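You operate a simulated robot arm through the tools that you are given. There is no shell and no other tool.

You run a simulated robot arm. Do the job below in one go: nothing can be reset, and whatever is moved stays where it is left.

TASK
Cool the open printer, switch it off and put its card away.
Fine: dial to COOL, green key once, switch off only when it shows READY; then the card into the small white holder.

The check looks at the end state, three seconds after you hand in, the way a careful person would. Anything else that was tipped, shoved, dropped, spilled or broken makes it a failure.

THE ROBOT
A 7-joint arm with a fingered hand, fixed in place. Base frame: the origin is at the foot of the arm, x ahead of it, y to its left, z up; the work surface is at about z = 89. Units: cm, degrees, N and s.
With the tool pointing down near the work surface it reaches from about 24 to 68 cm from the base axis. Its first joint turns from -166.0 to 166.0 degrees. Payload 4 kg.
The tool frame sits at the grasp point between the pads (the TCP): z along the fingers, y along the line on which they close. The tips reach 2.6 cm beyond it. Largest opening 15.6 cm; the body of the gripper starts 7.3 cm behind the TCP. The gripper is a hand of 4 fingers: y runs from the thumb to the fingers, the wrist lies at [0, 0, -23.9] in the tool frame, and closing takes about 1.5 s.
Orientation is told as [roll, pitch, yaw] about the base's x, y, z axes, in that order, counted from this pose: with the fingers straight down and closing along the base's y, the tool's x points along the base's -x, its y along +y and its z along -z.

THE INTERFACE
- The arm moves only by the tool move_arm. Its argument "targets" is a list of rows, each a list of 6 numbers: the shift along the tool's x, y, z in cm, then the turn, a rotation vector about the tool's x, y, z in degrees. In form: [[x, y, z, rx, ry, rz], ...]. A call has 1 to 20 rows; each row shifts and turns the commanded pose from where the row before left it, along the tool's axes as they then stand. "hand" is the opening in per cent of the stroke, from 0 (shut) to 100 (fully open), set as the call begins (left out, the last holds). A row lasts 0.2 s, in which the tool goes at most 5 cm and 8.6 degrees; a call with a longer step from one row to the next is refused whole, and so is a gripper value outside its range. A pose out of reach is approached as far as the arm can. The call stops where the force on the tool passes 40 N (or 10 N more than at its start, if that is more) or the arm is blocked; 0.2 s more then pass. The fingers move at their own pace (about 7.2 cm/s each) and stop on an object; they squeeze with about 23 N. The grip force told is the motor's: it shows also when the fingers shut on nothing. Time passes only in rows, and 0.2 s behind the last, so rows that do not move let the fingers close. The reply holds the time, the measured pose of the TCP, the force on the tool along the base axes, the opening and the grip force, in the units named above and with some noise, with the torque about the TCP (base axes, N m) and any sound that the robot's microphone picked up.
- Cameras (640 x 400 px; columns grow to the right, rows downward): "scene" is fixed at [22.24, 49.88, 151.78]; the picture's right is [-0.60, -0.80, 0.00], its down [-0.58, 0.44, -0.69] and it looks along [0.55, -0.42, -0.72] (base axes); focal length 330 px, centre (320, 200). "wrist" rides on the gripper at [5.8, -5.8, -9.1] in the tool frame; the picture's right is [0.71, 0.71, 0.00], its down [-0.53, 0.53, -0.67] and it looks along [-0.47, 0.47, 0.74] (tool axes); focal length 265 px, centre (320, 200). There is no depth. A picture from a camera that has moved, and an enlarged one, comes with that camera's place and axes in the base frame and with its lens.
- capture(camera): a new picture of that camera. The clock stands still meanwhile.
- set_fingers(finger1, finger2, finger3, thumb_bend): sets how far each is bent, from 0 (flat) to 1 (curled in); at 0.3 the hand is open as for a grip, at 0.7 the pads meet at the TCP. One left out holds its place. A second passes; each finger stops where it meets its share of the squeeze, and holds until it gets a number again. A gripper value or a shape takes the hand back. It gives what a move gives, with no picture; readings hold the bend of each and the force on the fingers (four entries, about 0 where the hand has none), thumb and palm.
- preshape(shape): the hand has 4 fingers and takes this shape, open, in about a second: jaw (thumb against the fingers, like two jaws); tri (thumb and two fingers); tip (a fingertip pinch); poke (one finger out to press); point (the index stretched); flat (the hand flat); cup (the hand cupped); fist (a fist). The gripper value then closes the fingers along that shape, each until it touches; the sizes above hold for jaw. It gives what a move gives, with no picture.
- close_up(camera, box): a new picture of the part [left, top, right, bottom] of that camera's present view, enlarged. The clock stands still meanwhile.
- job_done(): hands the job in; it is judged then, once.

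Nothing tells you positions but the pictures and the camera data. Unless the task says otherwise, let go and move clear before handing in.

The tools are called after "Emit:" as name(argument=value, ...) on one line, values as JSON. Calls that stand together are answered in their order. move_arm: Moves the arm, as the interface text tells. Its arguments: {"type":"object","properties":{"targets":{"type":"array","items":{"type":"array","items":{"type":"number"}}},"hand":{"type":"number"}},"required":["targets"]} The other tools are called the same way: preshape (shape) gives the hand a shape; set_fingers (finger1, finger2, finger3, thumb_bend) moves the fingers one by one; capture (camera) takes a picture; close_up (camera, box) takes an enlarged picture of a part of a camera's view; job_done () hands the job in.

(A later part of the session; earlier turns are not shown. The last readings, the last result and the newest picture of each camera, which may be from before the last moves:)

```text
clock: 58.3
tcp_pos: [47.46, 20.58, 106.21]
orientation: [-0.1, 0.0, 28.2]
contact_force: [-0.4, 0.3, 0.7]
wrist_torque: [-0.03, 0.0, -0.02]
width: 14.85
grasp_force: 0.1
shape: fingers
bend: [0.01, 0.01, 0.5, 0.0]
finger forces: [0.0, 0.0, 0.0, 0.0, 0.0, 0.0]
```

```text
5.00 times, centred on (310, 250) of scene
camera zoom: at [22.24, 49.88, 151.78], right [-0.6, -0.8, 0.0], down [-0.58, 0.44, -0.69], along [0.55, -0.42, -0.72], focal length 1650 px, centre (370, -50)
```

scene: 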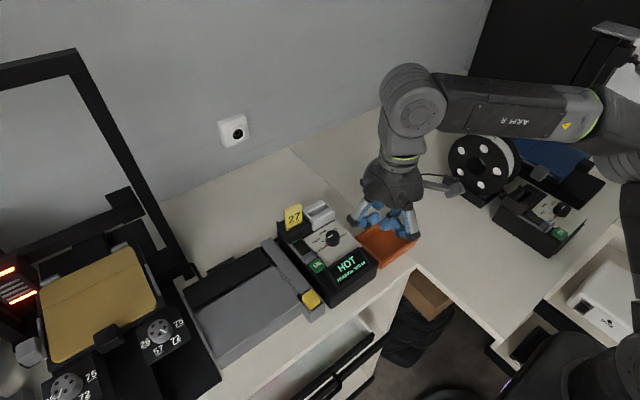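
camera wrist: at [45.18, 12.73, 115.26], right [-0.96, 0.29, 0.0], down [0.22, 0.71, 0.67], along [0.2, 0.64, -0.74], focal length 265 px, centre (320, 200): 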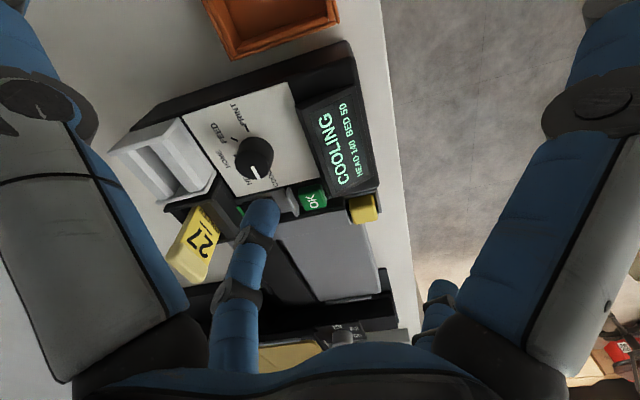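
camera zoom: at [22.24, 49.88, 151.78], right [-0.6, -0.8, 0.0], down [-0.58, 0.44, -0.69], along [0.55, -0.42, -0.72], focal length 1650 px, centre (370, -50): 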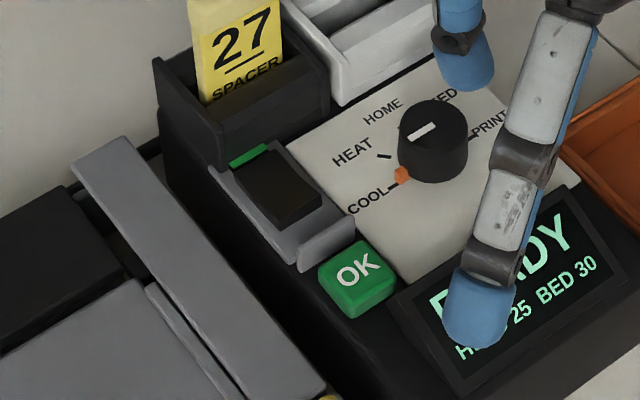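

The display shows READY (HEAD 25, BED 30). Now I move finger 3's tip above the raised front end of the switch.

Emit:
move_arm(targets=[[-1.91, 1.29, 0.9, 0, 0, 0], [-1.91, 1.29, 1.0, 0, 0, 0], [-1.91, 1.29, 1.1, 0, 0, 0], [0, 0, 0, 0, 0, 0], [0, 0, 0, 0, 0, 0]])

Emit:
capture(camera="wrist")

Emit:
close_up(camera="wrist", box=[180, 120, 360, 260])

Emit:
close_up(camera="scene", box=[270, 190, 370, 290])

```text
clock: 59.5
tcp_pos: [49.43, 24.59, 104.08]
orientation: [0.0, -0.1, 28.1]
contact_force: [-0.3, -0.8, 0.6]
wrist_torque: [-0.01, 0.0, -0.01]
width: 14.85
grasp_force: 0.1
shape: fingers
bend: [0.01, 0.01, 0.5, 0.0]
finger forces: [0.0, 0.1, 0.1, 0.1, 0.0, 0.0]
out of reach, approached as far as the arm can: row 3
```

```text
taken
camera wrist: at [47.13, 16.86, 113.11], right [-0.96, 0.29, 0.0], down [0.22, 0.71, 0.67], along [0.2, 0.64, -0.74], focal length 265 px, centre (320, 200)
```

wrist: 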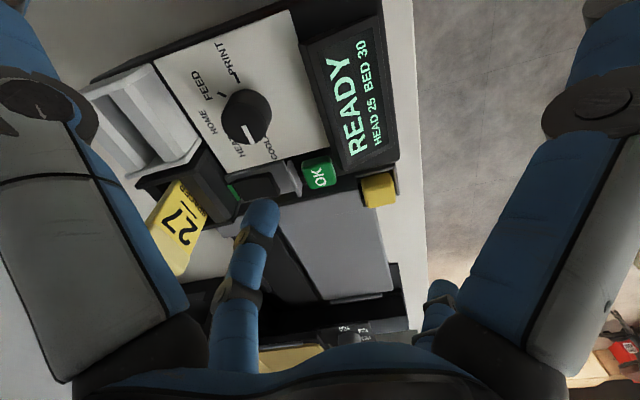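

```text
2.86 times, centred on (270, 190) of wrist
camera zoom: at [47.13, 16.86, 113.11], right [-0.96, 0.29, 0.0], down [0.22, 0.71, 0.67], along [0.2, 0.64, -0.74], focal length 758 px, centre (463, 229)
```

zoom: 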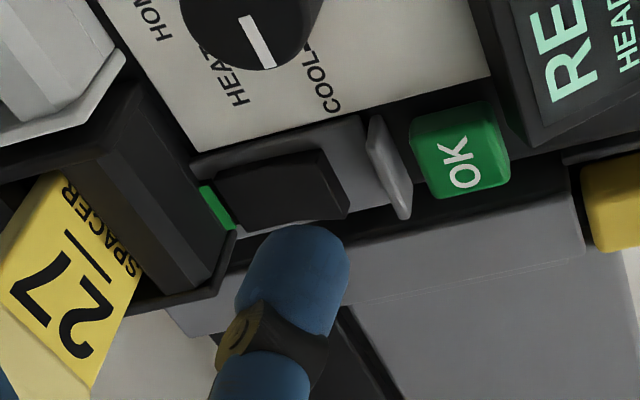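

```text
4.00 times, centred on (320, 240) of scene
camera zoom: at [22.24, 49.88, 151.78], right [-0.6, -0.8, 0.0], down [-0.58, 0.44, -0.69], along [0.55, -0.42, -0.72], focal length 1320 px, centre (320, 40)
```

zoom: 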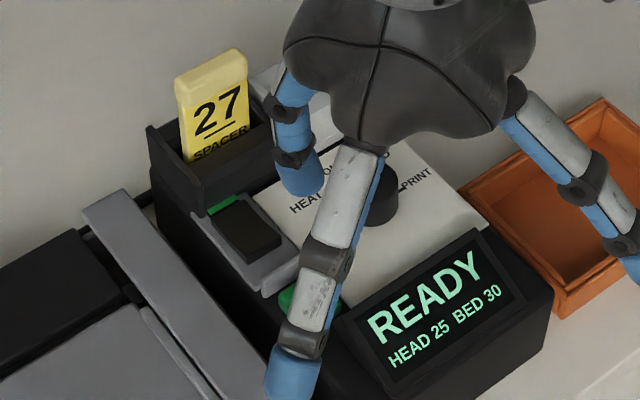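

Now the rocker is in plain view: front end ≈ [55.35, 28.9, 95.9]. I lower a bit, then shift over it.

Emit:
move_arm(targets=[[0, 0, 0.9, 0, 0, 0], [0, 0, 0.9, 0, 0, 0], [-0.7, 0.39, 0.6, 0, 0, 0], [-0.7, 0.39, 0.1, 0, 0, 0], [-0.69, 0.38, 0, 0, 0, 0], [0, 0, 0, 0, 0, 0]])

Emit:
capture(camera="wrist")

Emit:
close_up(camera="wrist", box=[180, 120, 360, 260])

```text
clock: 60.9
tcp_pos: [49.72, 25.13, 101.6]
orientation: [0.1, -0.1, 27.9]
contact_force: [-0.2, -0.8, 0.2]
wrist_torque: [-0.01, 0.02, 0.0]
width: 14.85
grasp_force: 0.2
shape: fingers
bend: [0.01, 0.01, 0.5, 0.0]
finger forces: [0.1, 0.1, 0.1, 0.0, 0.1, 0.1]
out of reach, approached as far as the arm can: row 4, 5
```

```text
taken
camera wrist: at [47.49, 17.27, 110.75], right [-0.96, 0.29, 0.0], down [0.22, 0.71, 0.67], along [0.2, 0.64, -0.74], focal length 265 px, centre (320, 200)
```

wrist: 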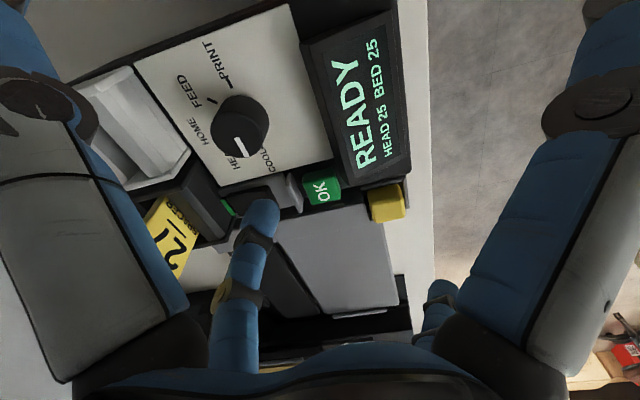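

```text
2.86 times, centred on (270, 190) of wrist
camera zoom: at [47.49, 17.27, 110.75], right [-0.96, 0.29, 0.0], down [0.22, 0.71, 0.67], along [0.2, 0.64, -0.74], focal length 758 px, centre (463, 229)
```

zoom: 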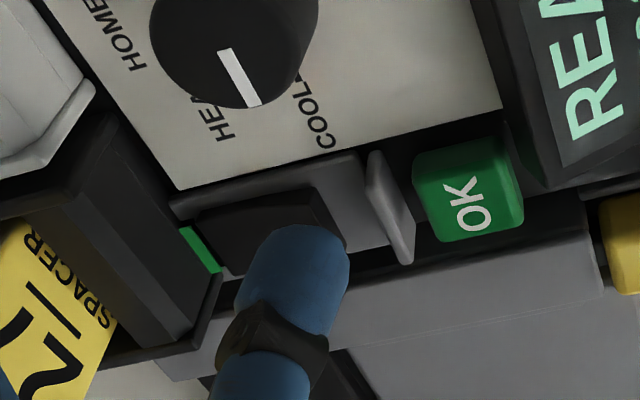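

The reach ends about 2 cm short here. A slight outward tilt (8°) of the hand brings the wrist inward and helps; I tilt and shift over the switch.

Emit:
move_arm(targets=[[0, 0, 0, 0, -4, 0], [0, 0, 0, 0, -4, 0], [-0.43, 0.36, 0.2, 0, 0, 0], [-0.43, 0.36, 0.2, 0, 0, 0], [0, 0, 0, 0, 0, 0], [0, 0, 0, 0, 0, 0]])

Emit:
close_up(camera="wrist", box=[180, 120, 360, 260])

Emit:
close_up(camera="scene", box=[250, 170, 370, 290])

```text
clock: 62.3
tcp_pos: [50.31, 26.04, 101.26]
orientation: [0.0, -8.1, 28.0]
contact_force: [0.5, -0.1, 0.5]
wrist_torque: [0.0, -0.01, -0.02]
width: 14.84
grasp_force: 0.0
shape: fingers
bend: [0.01, 0.01, 0.5, 0.0]
finger forces: [0.1, 0.0, 0.0, 0.1, 0.0, 0.1]
```

```text
2.86 times, centred on (270, 190) of wrist
camera zoom: at [46.94, 17.63, 109.5], right [-0.95, 0.29, -0.1], down [0.13, 0.67, 0.74], along [0.28, 0.69, -0.67], focal length 758 px, centre (463, 229)
```

zoom: 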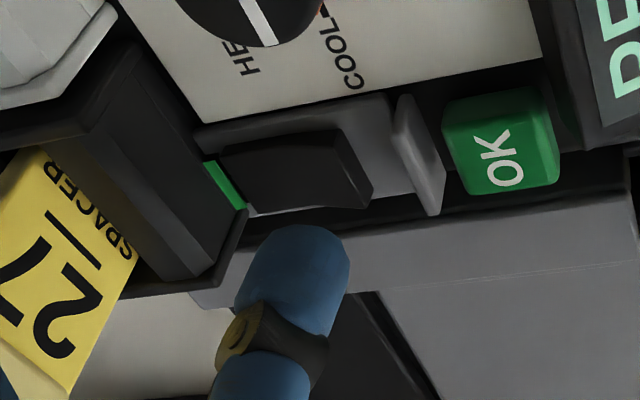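

```text
3.33 times, centred on (310, 230) of scene
camera zoom: at [22.24, 49.88, 151.78], right [-0.6, -0.8, 0.0], down [-0.58, 0.44, -0.69], along [0.55, -0.42, -0.72], focal length 1100 px, centre (353, 100)
```

zoom: 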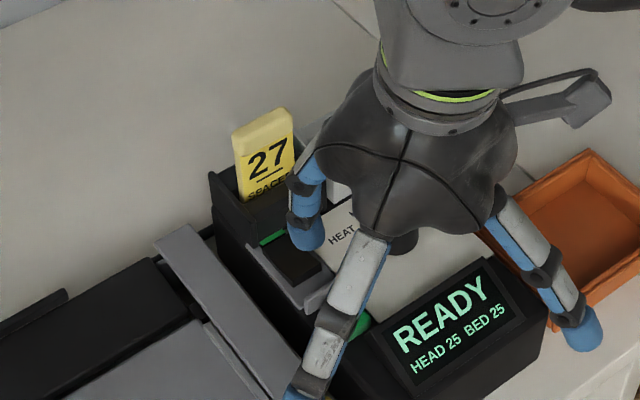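

The tip is above the raised front end. I descend vertically, slowly.

Emit:
move_arm(targets=[[0.2, 0.04, 0.6, 0, 0, 0], [0.2, 0.04, 0.6, 0, 0, 0], [0, 0, 0, 0, 0, 0]])

Emit:
close_up(camera="wrist", box=[180, 120, 360, 260])

Emit:
close_up(camera="scene", box=[270, 200, 350, 280])

```text
clock: 63.1
tcp_pos: [49.88, 26.0, 100.03]
orientation: [-0.1, -8.1, 28.0]
contact_force: [-0.3, 0.0, -0.4]
wrist_torque: [0.0, 0.0, 0.01]
width: 14.87
grasp_force: 0.1
shape: fingers
bend: [0.01, 0.01, 0.5, 0.0]
finger forces: [0.0, 0.1, 0.0, 0.0, 0.0, 0.0]
```

```text
2.86 times, centred on (270, 190) of wrist
camera zoom: at [46.62, 17.62, 108.24], right [-0.95, 0.29, -0.1], down [0.13, 0.67, 0.74], along [0.28, 0.69, -0.67], focal length 758 px, centre (463, 229)
```

zoom: 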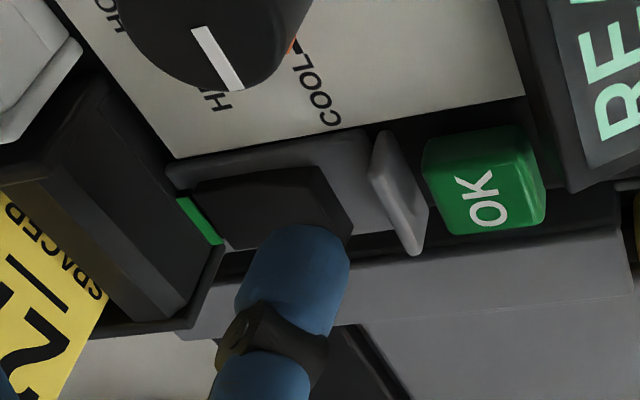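

```text
5.00 times, centred on (310, 240) of scene
camera zoom: at [22.24, 49.88, 151.78], right [-0.6, -0.8, 0.0], down [-0.58, 0.44, -0.69], along [0.55, -0.42, -0.72], focal length 1650 px, centre (370, 0)
```

zoom: 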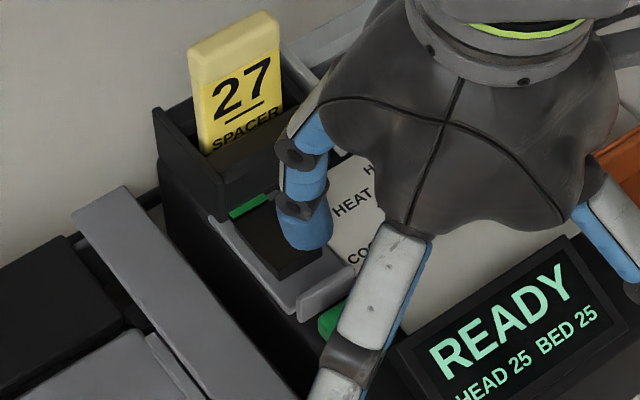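

Emit:
move_arm(targets=[[0.0, 0.1, 0.3, 0, 0, 0], [0.04, 0.05, 0.2, 0, 0, 0]])

Emit:
close_up(camera="wrist", box=[180, 120, 360, 260])

```text
clock: 63.7
tcp_pos: [50.07, 26.16, 99.45]
orientation: [-0.1, -8.1, 28.1]
contact_force: [-0.7, 0.8, -0.3]
wrist_torque: [0.0, -0.01, 0.02]
width: 14.82
grasp_force: 0.1
shape: fingers
bend: [0.01, 0.01, 0.5, 0.0]
finger forces: [0.0, 0.1, 0.0, 0.0, 0.1, 0.0]
```

```text
2.86 times, centred on (270, 190) of wrist
camera zoom: at [46.6, 17.78, 107.67], right [-0.95, 0.29, -0.1], down [0.13, 0.67, 0.73], along [0.28, 0.69, -0.67], focal length 758 px, centre (463, 229)
```

zoom: 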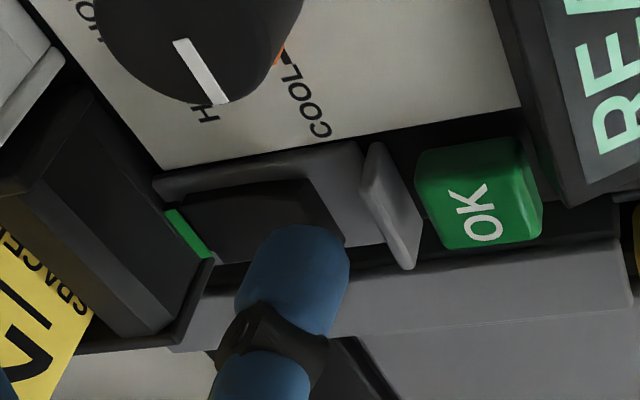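

Emit:
move_arm(targets=[[0.03, 0, 0.2, 0, 0, 0], [0.03, 0, 0.15, 0, 0, 0]])

```text
clock: 64.3
tcp_pos: [50.12, 26.14, 99.12]
orientation: [0.1, -8.1, 28.1]
contact_force: [-1.1, 0.5, -0.3]
wrist_torque: [0.01, 0.02, -0.01]
width: 14.85
grasp_force: 0.0
shape: fingers
bend: [0.01, 0.01, 0.5, 0.0]
finger forces: [0.0, 0.0, 0.1, 0.0, 0.1, 0.1]
```

Emit:
move_arm(targets=[[0.03, 0, 0.2, 0, 0, 0]])

Emit:
close_up(camera="wrist", box=[180, 120, 360, 260])

```text
clock: 64.7
tcp_pos: [50.06, 26.16, 98.97]
orientation: [0.1, -8.0, 28.2]
contact_force: [-0.3, 0.4, 1.5]
wrist_torque: [0.03, -0.03, 0.01]
width: 14.82
grasp_force: 0.7
shape: fingers
bend: [0.01, 0.01, 0.5, 0.0]
finger forces: [0.0, 0.0, 1.0, 0.0, 0.1, 0.1]
```

```text
2.86 times, centred on (270, 190) of wrist
camera zoom: at [46.65, 17.81, 107.17], right [-0.95, 0.29, -0.1], down [0.13, 0.67, 0.74], along [0.28, 0.69, -0.67], focal length 758 px, centre (463, 229)
```

zoom: 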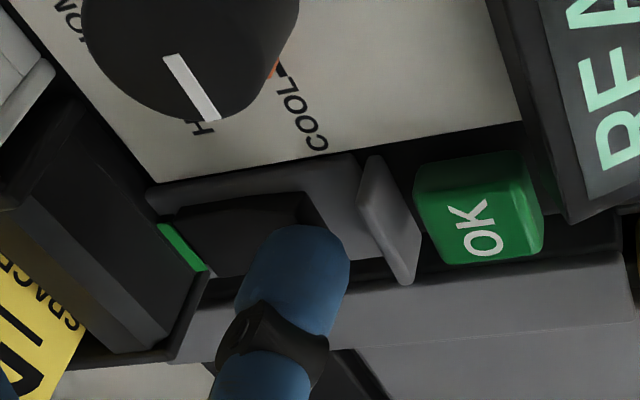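

First contact with the rocker. I press on gently.

Emit:
move_arm(targets=[[0.03, 0, 0.2, 0, 0, 0]])

Emit:
close_up(camera="wrist", box=[180, 60, 420, 260])

```text
clock: 65.1
tcp_pos: [50.12, 26.34, 98.77]
orientation: [0.0, -8.1, 28.1]
contact_force: [0.2, 0.3, 0.4]
wrist_torque: [-0.03, 0.02, -0.04]
width: 14.84
grasp_force: 0.1
shape: fingers
bend: [0.01, 0.01, 0.5, 0.0]
finger forces: [0.0, 0.0, 0.0, 0.1, 0.0, 0.0]
heard: click
```

```text
2.00 times, centred on (300, 160) of wrist
camera zoom: at [46.66, 17.86, 106.97], right [-0.95, 0.29, -0.1], down [0.13, 0.67, 0.74], along [0.28, 0.69, -0.67], focal length 531 px, centre (360, 280)
```

zoom: 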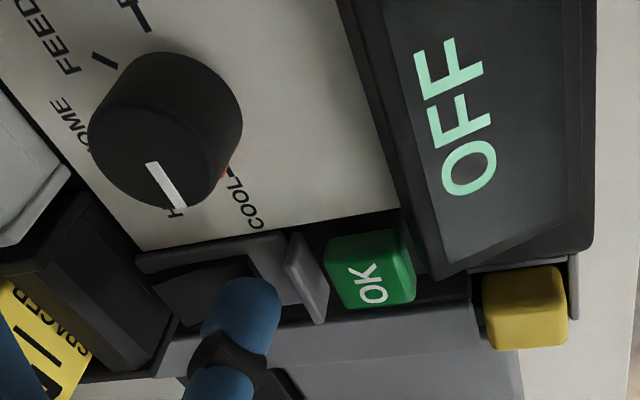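

OFF shows and the green strip is gone. I lift straight up and retreat to plan the card.

Emit:
move_arm(targets=[[-0.07, 0, -0.5, 0, 0, 0], [-0.14, 0, -1.0, 0, 0, 0], [-0.14, 0, -1.0, 0, 0, 0], [2.5, -2.0, -1.2, 0, 4, 0], [2.5, -2.0, -1.2, 0, 4, 0], [2.5, -2.0, -1.2, 0, 0, 0], [0, 0, 0, 0, 0, 7], [0, 0, 0, 0, 0, 7], [0, 0, 0, 0, 0, 7], [0, 0, 0, 0, 0, 7], [0, 0, 0, 0, 0, 0]])

Emit:
capture(camera="wrist")

Emit:
close_up(camera="scene", box=[260, 180, 360, 280])

```text
clock: 67.5
tcp_pos: [45.99, 17.38, 104.39]
orientation: [0.0, 0.0, -0.1]
contact_force: [0.6, 0.6, -0.3]
wrist_torque: [0.0, -0.04, 0.01]
width: 14.83
grasp_force: 0.1
shape: fingers
bend: [0.01, 0.01, 0.5, 0.0]
finger forces: [0.0, 0.1, 0.0, 0.1, 0.0, 0.0]
```

```text
taken
camera wrist: at [40.22, 11.47, 113.52], right [-0.71, 0.71, 0.0], down [0.53, 0.53, 0.67], along [0.47, 0.47, -0.74], focal length 265 px, centre (320, 200)
```

wrist: 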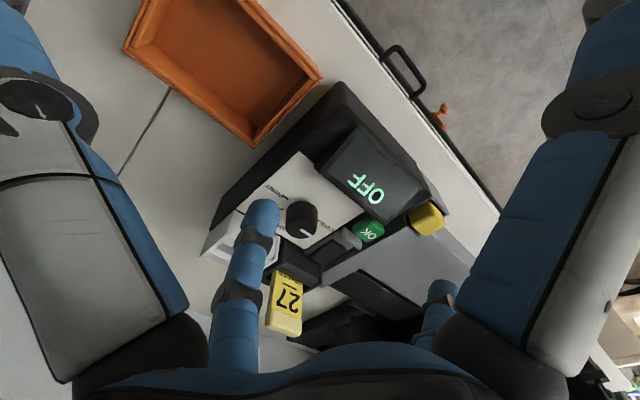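

```text
4.00 times, centred on (310, 230) of scene
camera zoom: at [22.24, 49.88, 151.78], right [-0.6, -0.8, 0.0], down [-0.58, 0.44, -0.69], along [0.55, -0.42, -0.72], focal length 1320 px, centre (360, 80)
```

zoom: 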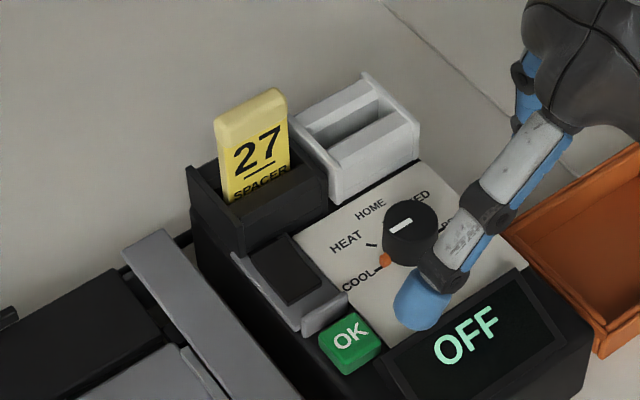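

The printer is OFF and stays so. Now the card: I open all fingers flat for an unobstructed view and go to a frontal spot to measure card and white holder exactly.

Emit:
set_fingers(finger1=0, finger2=0, finger3=0, thumb_bend=0)

Emit:
move_arm(targets=[[0, 0, 0, 0, 0, 7.5], [0, 0, 0, 0, 0, 7.5], [0, 0, 0, 0, 0, 7.5], [0, 0, 0, 0, 0, 7.5], [-1.9, 3.2, 0.4, 0, 0, 0], [-1.9, 3.2, 0.4, 0, 0, 0], [0, 0, 0, 0, 0, 0]])

Emit:
capture(camera="wrist")

Emit:
close_up(camera="wrist", box=[200, 150, 400, 300])

```text
clock: 68.5
tcp_pos: [45.98, 17.08, 104.39]
orientation: [0.0, 0.0, 0.1]
contact_force: [1.0, -0.9, 0.0]
wrist_torque: [0.0, 0.02, 0.0]
width: 14.85
grasp_force: 0.0
shape: fingers
bend: [0.01, 0.01, 0.01, 0.0]
finger forces: [0.0, 0.0, 0.1, 0.1, 0.1, 0.0]
```

```text
clock: 70.1
tcp_pos: [52.73, 21.13, 103.63]
orientation: [0.1, 0.0, -29.9]
contact_force: [-0.1, -1.4, -0.2]
wrist_torque: [0.03, -0.04, 0.02]
width: 14.87
grasp_force: 0.1
shape: fingers
bend: [0.01, 0.01, 0.01, 0.0]
finger forces: [0.0, 0.1, 0.0, 0.1, 0.0, 0.1]
```

```text
taken
camera wrist: at [44.88, 18.98, 112.73], right [-0.26, 0.97, 0.0], down [0.72, 0.19, 0.67], along [0.65, 0.17, -0.74], focal length 265 px, centre (320, 200)
```

wrist: 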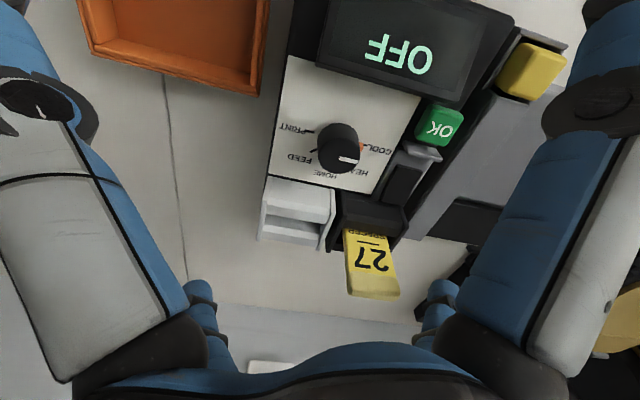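

```text
2.67 times, centred on (300, 225) of wrist
camera zoom: at [44.88, 18.98, 112.73], right [-0.26, 0.97, 0.0], down [0.72, 0.19, 0.67], along [0.65, 0.17, -0.74], focal length 708 px, centre (373, 133)
```

zoom: 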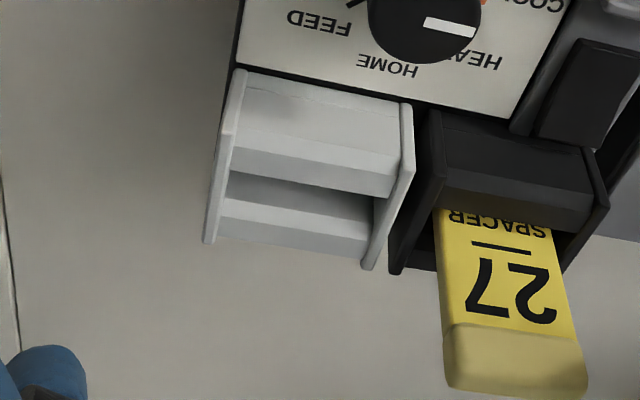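

Emit:
close_up(camera="wrist", box=[250, 170, 350, 250])

Emit:
close_up(camera="wrist", box=[320, 180, 420, 305])

Emit:
close_up(camera="scene", box=[270, 190, 345, 250])

```text
5.00 times, centred on (300, 210) of wrist
camera zoom: at [44.88, 18.98, 112.73], right [-0.26, 0.97, 0.0], down [0.72, 0.19, 0.67], along [0.65, 0.17, -0.74], focal length 1327 px, centre (420, 150)
```

zoom: 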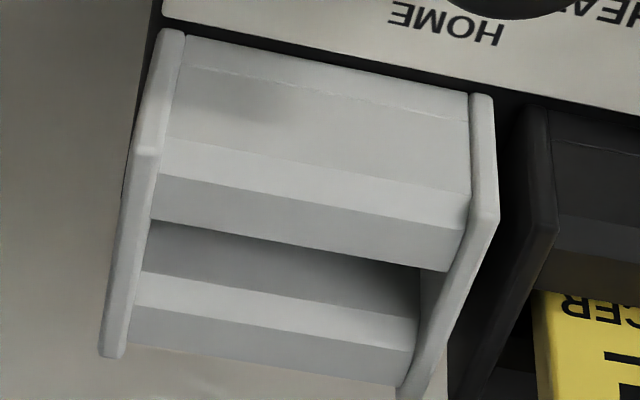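

```text
3.20 times, centred on (370, 242) of wrist
camera zoom: at [44.88, 18.98, 112.73], right [-0.26, 0.97, 0.0], down [0.72, 0.19, 0.67], along [0.65, 0.17, -0.74], focal length 849 px, centre (160, 64)
```

zoom: 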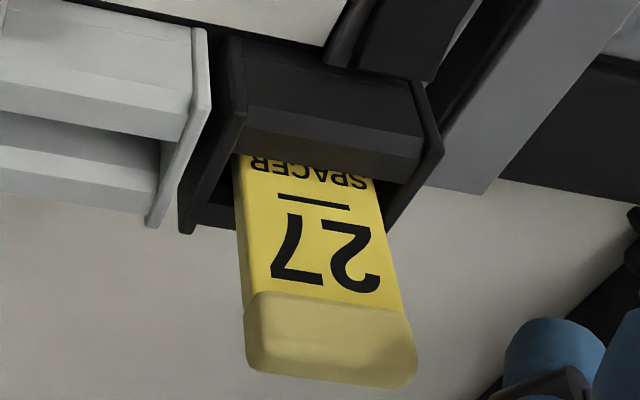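

```text
6.67 times, centred on (308, 220) of scene
camera zoom: at [22.24, 49.88, 151.78], right [-0.6, -0.8, 0.0], down [-0.58, 0.44, -0.69], along [0.55, -0.42, -0.72], focal length 2200 px, centre (403, 67)
```

zoom: 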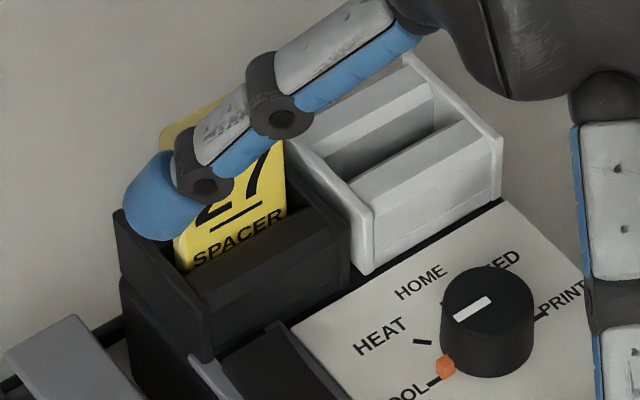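

Measured: card y 25.4–29.3 (centre 27.37), x ≈ 61–62, top ≈ 102.9; white slot centre y ≈ 21.03, same x as the black one, plates' top ≈ 98.3. So the card must go up, 6.34 cm in -y, and down. I retreat and prepare the hand: thumb and middle finger to pinch its side edges, finger 1 curled, finger 3 flat.

Emit:
move_arm(targets=[[1.42, -2.0, -1.8, 0, 0, 0], [1.42, -2.0, -1.8, 0, 0, 0], [1.42, -2.0, -1.8, 0, 0, 0], [0, 0, 0, 0, 0, -7.5], [0, 0, 0, 0, 0, -7.5], [0, 0, 0, 0, 0, -7.5], [0, 0, 0, 0, 0, -7.5], [0, 0, 0, 0, 0, 0]])

Emit:
set_fingers(finger1=1, finger2=0.5, finger3=0, thumb_bend=0.5)

Emit:
set_fingers(finger1=1)

Emit:
capture(camera="wrist")

Emit:
capture(camera="scene")

```text
clock: 71.9
tcp_pos: [45.82, 17.75, 109.0]
orientation: [0.0, -0.1, 0.3]
contact_force: [0.0, -0.4, -0.2]
wrist_torque: [-0.01, -0.01, 0.0]
width: 14.87
grasp_force: 0.1
shape: fingers
bend: [0.01, 0.01, 0.01, 0.0]
finger forces: [0.0, 0.1, 0.1, 0.1, 0.0, 0.1]
```

```text
clock: 72.9
tcp_pos: [45.74, 17.78, 109.05]
orientation: [0.0, -0.1, 0.1]
contact_force: [-0.2, 0.3, -0.6]
wrist_torque: [0.02, 0.01, -0.01]
width: 6.44
grasp_force: 0.1
shape: fingers
bend: [1.0, 0.5, 0.01, 0.5]
finger forces: [0.0, 0.0, 0.1, 0.0, 0.0, 0.0]
```

```text
clock: 73.9
tcp_pos: [45.77, 17.85, 109.03]
orientation: [0.1, 0.0, 0.2]
contact_force: [-0.9, -1.5, 0.1]
wrist_torque: [-0.05, -0.01, 0.01]
width: 6.44
grasp_force: 0.1
shape: fingers
bend: [1.0, 0.5, 0.01, 0.5]
finger forces: [0.1, 0.1, 0.0, 0.1, 0.0, 0.1]
```

```text
taken
camera wrist: at [40.04, 12.03, 118.11], right [-0.71, 0.71, 0.0], down [0.52, 0.53, 0.67], along [0.47, 0.47, -0.74], focal length 265 px, centre (320, 200)
```

wrist: 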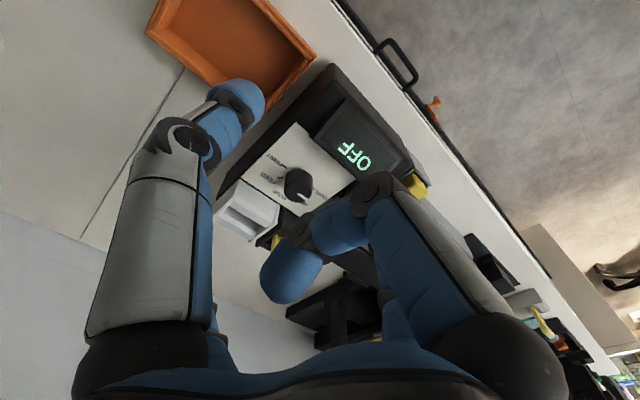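

```text
taken
```

scene: 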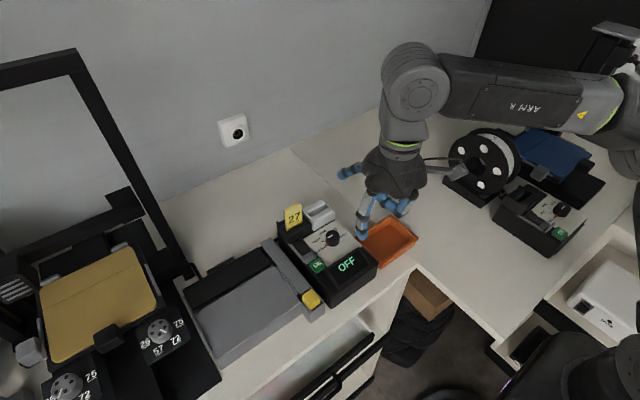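

Curled finger 1 sits compactly above the pinch. Now I tilt the hand 38° outward (needed for reach) and check.

Emit:
move_arm(targets=[[0, 0, 0, 0, -7.6, 0], [0, 0, 0, 0, -7.6, 0], [0, 0, 0, 0, -7.6, 0], [0, 0, 0, 0, -7.6, 0], [0, 0, 0, 0, -7.6, 0], [0, 0, 0, 0, 0, 0], [0, 0, 0, 0, 0, 0]])

Emit:
set_fingers(finger2=0.54, thumb_bend=0.54)

Emit:
capture(camera="wrist")

Emit:
capture(camera="scene")

```text
clock: 75.5
tcp_pos: [45.69, 17.78, 108.93]
orientation: [0.0, -38.1, 0.2]
contact_force: [0.4, -1.1, 0.6]
wrist_torque: [-0.01, -0.01, 0.0]
width: 6.41
grasp_force: 0.0
shape: fingers
bend: [1.0, 0.5, 0.01, 0.5]
finger forces: [0.1, 0.0, 0.0, 0.1, 0.1, 0.0]
```

```text
clock: 76.5
tcp_pos: [45.82, 17.83, 108.98]
orientation: [0.0, -37.9, 0.0]
contact_force: [-0.1, 0.3, -0.4]
wrist_torque: [0.0, -0.02, 0.0]
width: 5.95
grasp_force: 0.0
shape: fingers
bend: [1.0, 0.54, 0.01, 0.54]
finger forces: [0.0, 0.0, 0.0, 0.0, 0.1, 0.0]
```

```text
taken
camera wrist: at [35.69, 12.03, 112.53], right [-0.56, 0.71, -0.44], down [0.0, 0.53, 0.85], along [0.83, 0.47, -0.29], focal length 265 px, centre (320, 200)
```

wrist: 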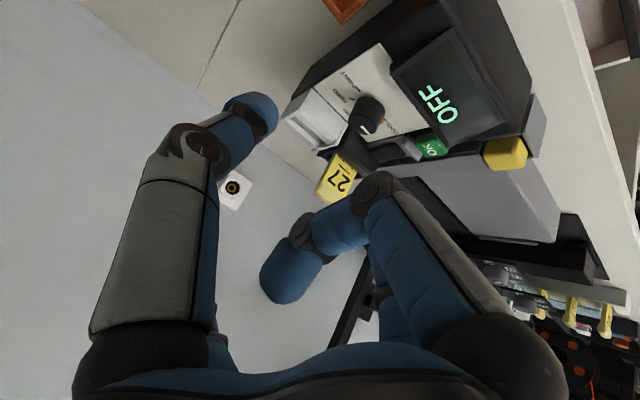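

```text
taken
```

scene: 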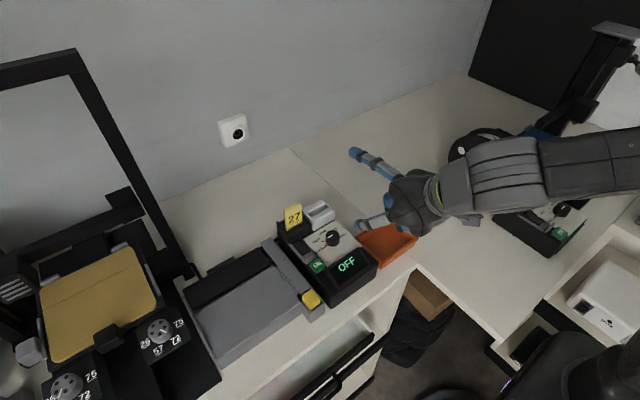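

Tilt reached. I move to a pre-grasp point about 5 cm back from the card along the tool's axis.

Emit:
move_arm(targets=[[-1.9, 2.39, 2.0, 0, 0, 0], [-1.9, 2.39, 2.0, 0, 0, 0], [-1.9, 2.39, 2.0, 0, 0, 0], [-1.9, 2.39, 2.0, 0, 0, 0], [0, 0, 0, 0, 0, 0], [0, 0, 0, 0, 0, 0]])

Emit:
capture(camera="wrist")

Emit:
close_up(camera="scene", box=[260, 140, 420, 300])

```text
clock: 77.9
tcp_pos: [56.71, 27.57, 107.84]
orientation: [0.1, -38.0, 0.0]
contact_force: [0.8, 0.6, 0.3]
wrist_torque: [0.0, -0.01, 0.03]
width: 5.95
grasp_force: 0.0
shape: fingers
bend: [1.0, 0.54, 0.01, 0.54]
finger forces: [0.0, 0.0, 0.0, 0.0, 0.1, 0.0]
```

```text
taken
camera wrist: at [46.55, 21.87, 111.29], right [-0.56, 0.71, -0.44], down [0.0, 0.53, 0.85], along [0.83, 0.47, -0.29], focal length 265 px, centre (320, 200)
```

wrist: 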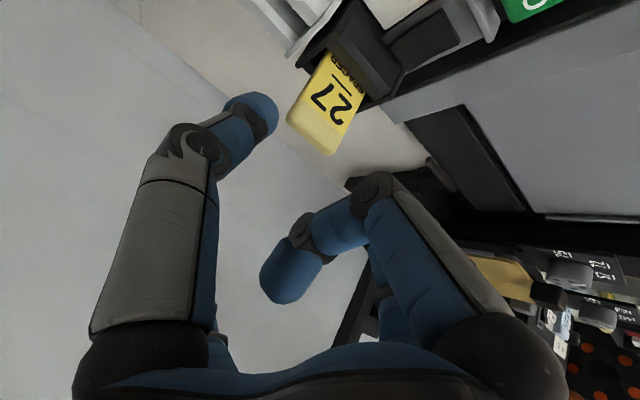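

```text
2.50 times, centred on (340, 220) of scene
camera zoom: at [22.24, 49.88, 151.78], right [-0.6, -0.8, 0.0], down [-0.58, 0.44, -0.69], along [0.55, -0.42, -0.72], focal length 825 px, centre (270, 150)
```

zoom: 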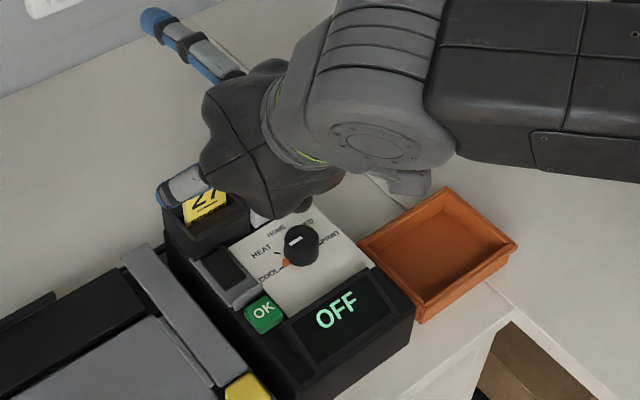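

Emit:
close_up(camera="wrist", box=[240, 20, 420, 180])

Emit:
close_up(camera="scene", box=[270, 190, 370, 265])

```text
2.50 times, centred on (330, 100) of wrist
camera zoom: at [46.55, 21.87, 111.29], right [-0.56, 0.71, -0.44], down [0.0, 0.53, 0.85], along [0.83, 0.47, -0.29], focal length 664 px, centre (295, 450)
```

zoom: 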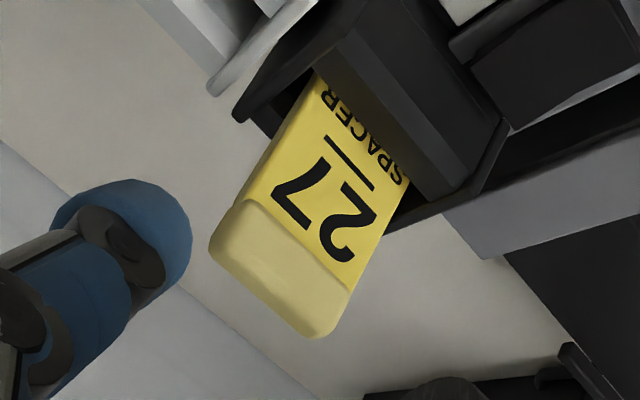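

```text
5.33 times, centred on (320, 228) of scene
camera zoom: at [22.24, 49.88, 151.78], right [-0.6, -0.8, 0.0], down [-0.58, 0.44, -0.69], along [0.55, -0.42, -0.72], focal length 1760 px, centre (320, 53)
```

zoom: 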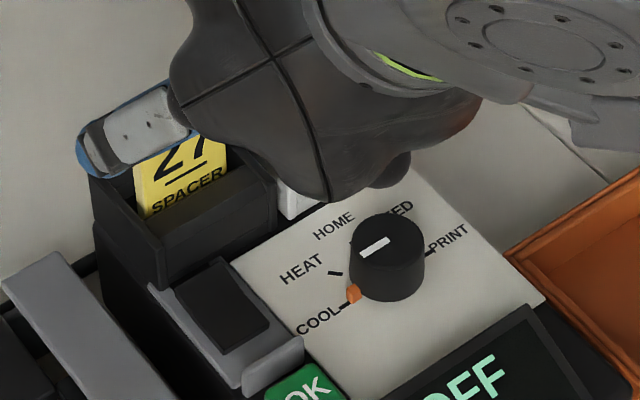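

Card estimate confirmed (front top edge y 25.5–29.25 at z ≈ 101.5). I approach along the tool axis in steps.

Emit:
move_arm(targets=[[0.1, -0.05, 1.3, 0, 0, 0], [0.1, -0.05, 1.3, 0, 0, 0], [0.1, -0.05, 1.3, 0, 0, 0], [0, 0, 0, 0, 0, 0]])

Emit:
capture(camera="wrist")

Emit:
close_up(camera="scene", box=[260, 150, 360, 250])

```text
clock: 78.9
tcp_pos: [58.88, 27.4, 104.14]
orientation: [0.0, -38.1, 0.1]
contact_force: [0.3, -0.3, 0.4]
wrist_torque: [0.01, 0.0, -0.02]
width: 5.93
grasp_force: 0.0
shape: fingers
bend: [1.0, 0.54, 0.01, 0.54]
finger forces: [0.0, 0.0, 0.0, 0.0, 0.0, 0.0]
```

```text
taken
camera wrist: at [48.78, 21.54, 107.75], right [-0.56, 0.71, -0.44], down [0.0, 0.53, 0.85], along [0.83, 0.47, -0.29], focal length 265 px, centre (320, 200)
```

wrist: 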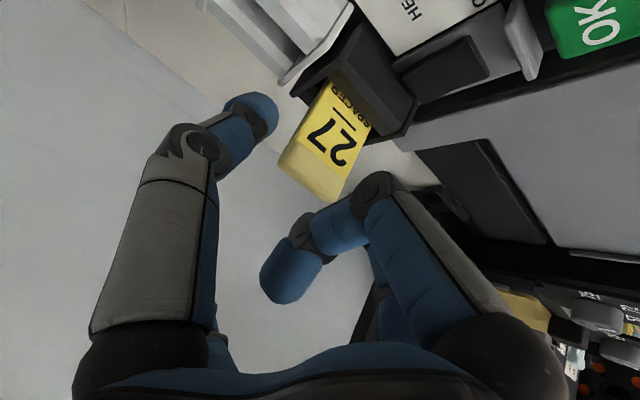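

```text
4.00 times, centred on (310, 200) of scene
camera zoom: at [22.24, 49.88, 151.78], right [-0.6, -0.8, 0.0], down [-0.58, 0.44, -0.69], along [0.55, -0.42, -0.72], focal length 1320 px, centre (360, 200)
```

zoom: 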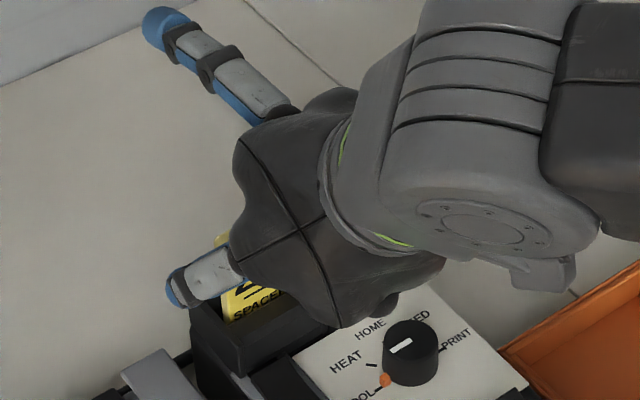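

Emit:
move_arm(targets=[[0, 0, 0.7, 0, 0, 0], [-0.05, 0, 0.7, 0, 0, 0], [0, 0, 0, 0, 0, 0]])

Emit:
capture(camera="wrist")

Emit:
close_up(camera="wrist", box=[220, 80, 420, 240])

```text
clock: 79.7
tcp_pos: [59.8, 27.3, 102.86]
orientation: [0.1, -37.9, -0.1]
contact_force: [1.0, 0.0, -0.5]
wrist_torque: [0.03, -0.02, 0.01]
width: 5.93
grasp_force: 0.0
shape: fingers
bend: [1.0, 0.54, 0.01, 0.54]
finger forces: [0.0, 0.1, 0.1, 0.0, 0.0, 0.0]
```

```text
taken
camera wrist: at [49.72, 21.57, 106.63], right [-0.56, 0.71, -0.44], down [0.0, 0.53, 0.85], along [0.83, 0.47, -0.29], focal length 265 px, centre (320, 200)
```

wrist: 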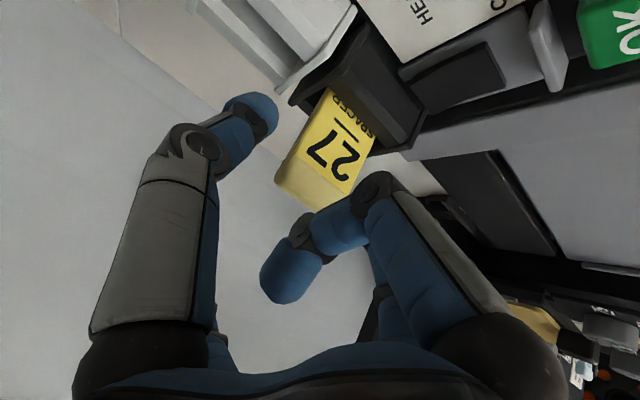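

```text
2.50 times, centred on (320, 160) of wrist
camera zoom: at [49.72, 21.57, 106.63], right [-0.56, 0.71, -0.44], down [0.0, 0.53, 0.85], along [0.83, 0.47, -0.29], focal length 664 px, centre (320, 300)
```

zoom: 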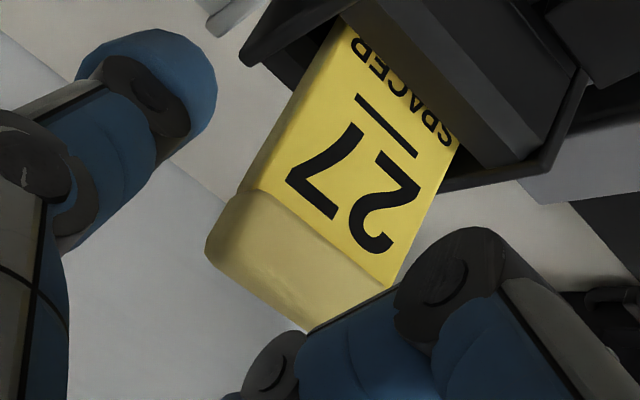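

Emit:
move_arm(targets=[[-0.1, 0.04, 0.5, 0, 0, 0], [-0.1, 0.04, 0.4, 0, 0, 0], [0, 0, 0, 0, 0, 0]])

Emit:
close_up(camera="wrist", box=[220, 80, 420, 240])

Emit:
close_up(camera="scene", box=[260, 170, 360, 250])

```text
clock: 80.5
tcp_pos: [60.49, 27.46, 102.47]
orientation: [0.0, -38.1, 0.0]
contact_force: [0.9, -0.6, 1.1]
wrist_torque: [0.0, -0.02, -0.03]
width: 5.95
grasp_force: 0.1
shape: fingers
bend: [1.0, 0.54, 0.01, 0.54]
finger forces: [0.1, 0.1, 0.0, 0.1, 0.1, 0.0]
```

```text
2.50 times, centred on (320, 160) of wrist
camera zoom: at [50.38, 21.6, 106.03], right [-0.56, 0.71, -0.44], down [0.0, 0.53, 0.85], along [0.83, 0.47, -0.29], focal length 664 px, centre (320, 300)
```

zoom: 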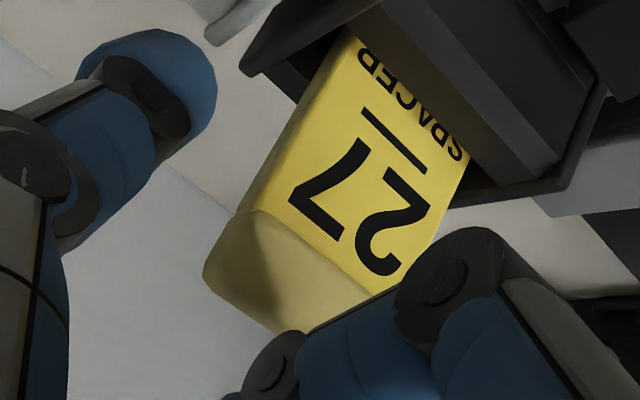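

```text
5.00 times, centred on (310, 210) of scene
camera zoom: at [22.24, 49.88, 151.78], right [-0.6, -0.8, 0.0], down [-0.58, 0.44, -0.69], along [0.55, -0.42, -0.72], focal length 1650 px, centre (370, 150)
```

zoom: 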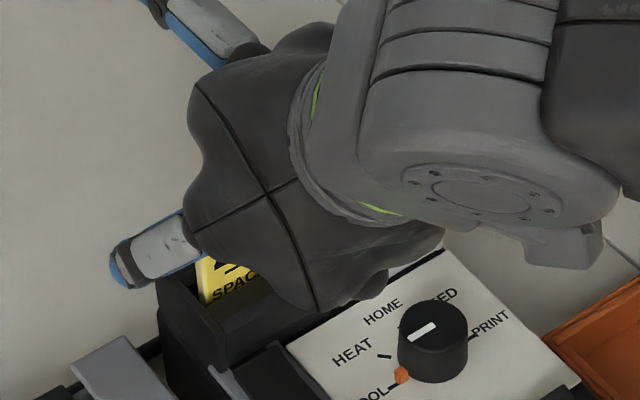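

No contact yet and the card is between the digits. I close thumb and middle finger step by step.

Emit:
set_fingers(finger2=0.59, thumb_bend=0.59)

Emit:
close_up(camera="wrist", box=[220, 80, 420, 240])

```text
clock: 81.5
tcp_pos: [60.46, 27.37, 102.43]
orientation: [-0.1, -38.1, -0.1]
contact_force: [-0.3, 1.2, 0.2]
wrist_torque: [-0.01, 0.01, 0.03]
width: 5.37
grasp_force: 0.0
shape: fingers
bend: [1.0, 0.59, 0.01, 0.59]
finger forces: [0.0, 0.1, 0.0, 0.0, 0.0, 0.0]
```

```text
2.50 times, centred on (320, 160) of wrist
camera zoom: at [50.36, 21.6, 106.04], right [-0.56, 0.71, -0.44], down [0.0, 0.53, 0.85], along [0.83, 0.47, -0.29], focal length 664 px, centre (320, 300)
```

zoom: 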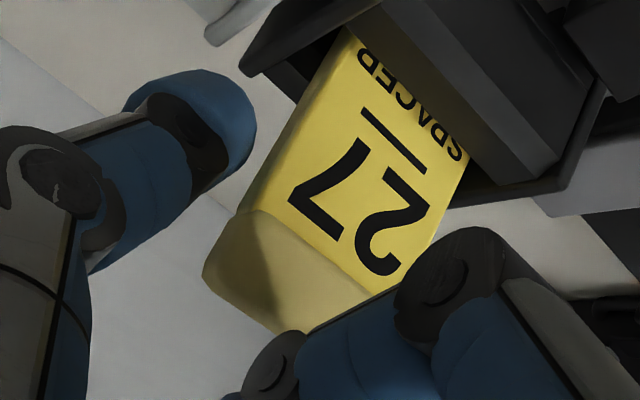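

Emit:
set_fingers(finger2=0.62, thumb_bend=0.62)

Emit:
close_up(camera="wrist", box=[220, 80, 420, 240])

```text
clock: 82.5
tcp_pos: [60.5, 27.33, 102.39]
orientation: [0.0, -38.1, 0.1]
contact_force: [0.2, -0.1, -0.6]
wrist_torque: [0.03, 0.0, 0.0]
width: 5.05
grasp_force: 0.0
shape: fingers
bend: [1.0, 0.62, 0.01, 0.62]
finger forces: [0.0, 0.1, 0.0, 0.0, 0.0, 0.0]
```

```text
2.50 times, centred on (320, 160) of wrist
camera zoom: at [50.36, 21.6, 106.04], right [-0.56, 0.71, -0.44], down [0.0, 0.53, 0.85], along [0.83, 0.47, -0.29], focal length 664 px, centre (320, 300)
```

zoom: 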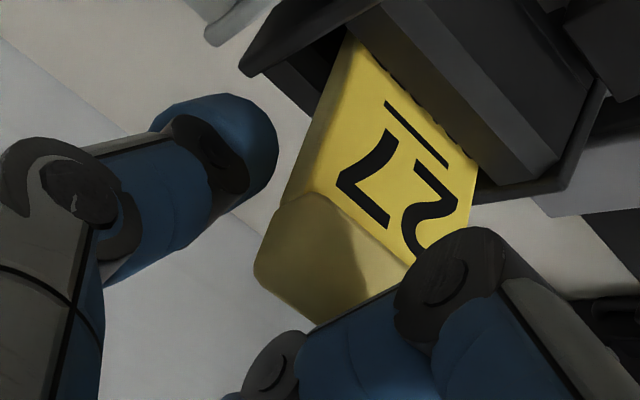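

The card has shifted or leaned while closing though no force shows. I look from both cameras before doing anything more.

Emit:
capture(camera="wrist")

Emit:
close_up(camera="scene", box=[265, 190, 345, 255])

Emit:
close_up(camera="wrist", box=[270, 80, 390, 220])

```text
taken
camera wrist: at [50.36, 21.6, 106.04], right [-0.56, 0.71, -0.44], down [0.0, 0.53, 0.85], along [0.83, 0.47, -0.29], focal length 265 px, centre (320, 200)
```

wrist: 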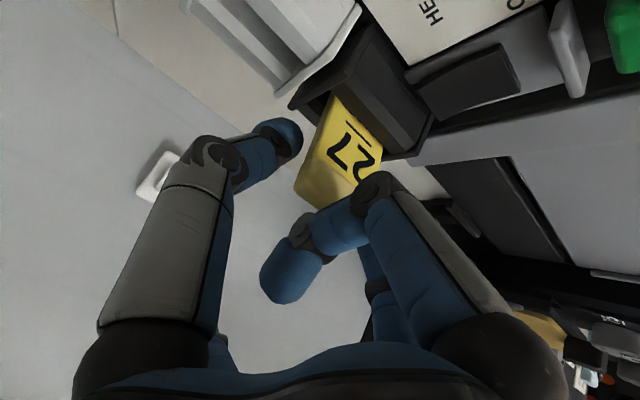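

```text
6.15 times, centred on (305, 222) of scene
camera zoom: at [22.24, 49.88, 151.78], right [-0.6, -0.8, 0.0], down [-0.58, 0.44, -0.69], along [0.55, -0.42, -0.72], focal length 2031 px, centre (412, 62)
```

zoom: 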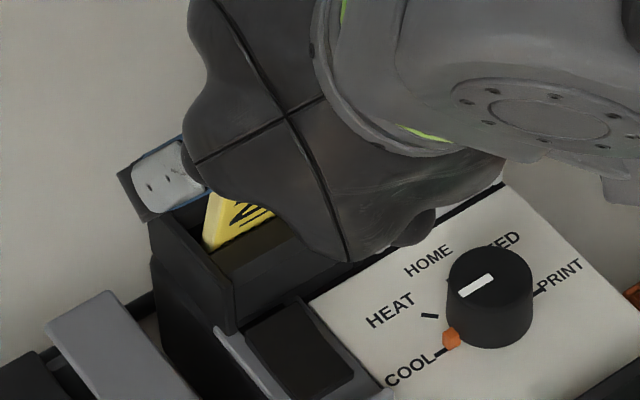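

```text
2.86 times, centred on (330, 150) of wrist
camera zoom: at [50.36, 21.6, 106.04], right [-0.56, 0.71, -0.44], down [0.0, 0.53, 0.85], along [0.83, 0.47, -0.29], focal length 758 px, centre (291, 343)
```

zoom: 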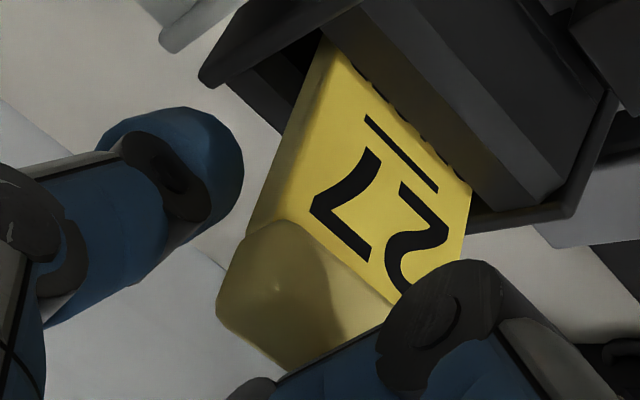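

The fingertips' centres were slightly behind the card's back face, and it leaned forward in its slot. I open again and see how it rests.

Emit:
set_fingers(finger2=0.54, thumb_bend=0.54)

Emit:
close_up(camera="wrist", box=[220, 80, 420, 240])

Emit:
close_up(camera="scene", box=[265, 190, 345, 255])

```text
clock: 83.5
tcp_pos: [60.48, 27.39, 102.33]
orientation: [-0.1, -38.1, 0.0]
contact_force: [-0.8, 0.3, -0.2]
wrist_torque: [0.0, -0.01, -0.04]
width: 5.92
grasp_force: 0.1
shape: fingers
bend: [1.0, 0.54, 0.01, 0.54]
finger forces: [0.0, 0.0, 0.0, 0.0, 0.0, 0.0]
```

```text
2.50 times, centred on (320, 160) of wrist
camera zoom: at [50.36, 21.6, 106.04], right [-0.56, 0.71, -0.44], down [0.0, 0.53, 0.85], along [0.83, 0.47, -0.29], focal length 664 px, centre (320, 300)
```

zoom: 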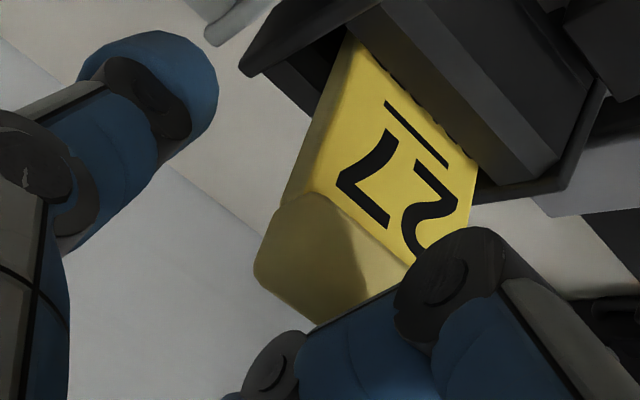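

```text
6.15 times, centred on (305, 222) of scene
camera zoom: at [22.24, 49.88, 151.78], right [-0.6, -0.8, 0.0], down [-0.58, 0.44, -0.69], along [0.55, -0.42, -0.72], focal length 2031 px, centre (412, 62)
```

zoom: 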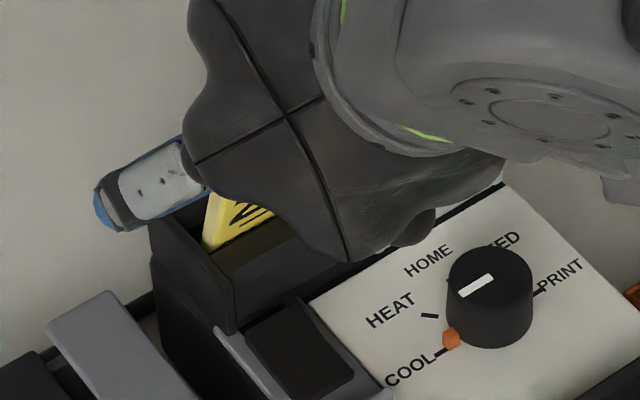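

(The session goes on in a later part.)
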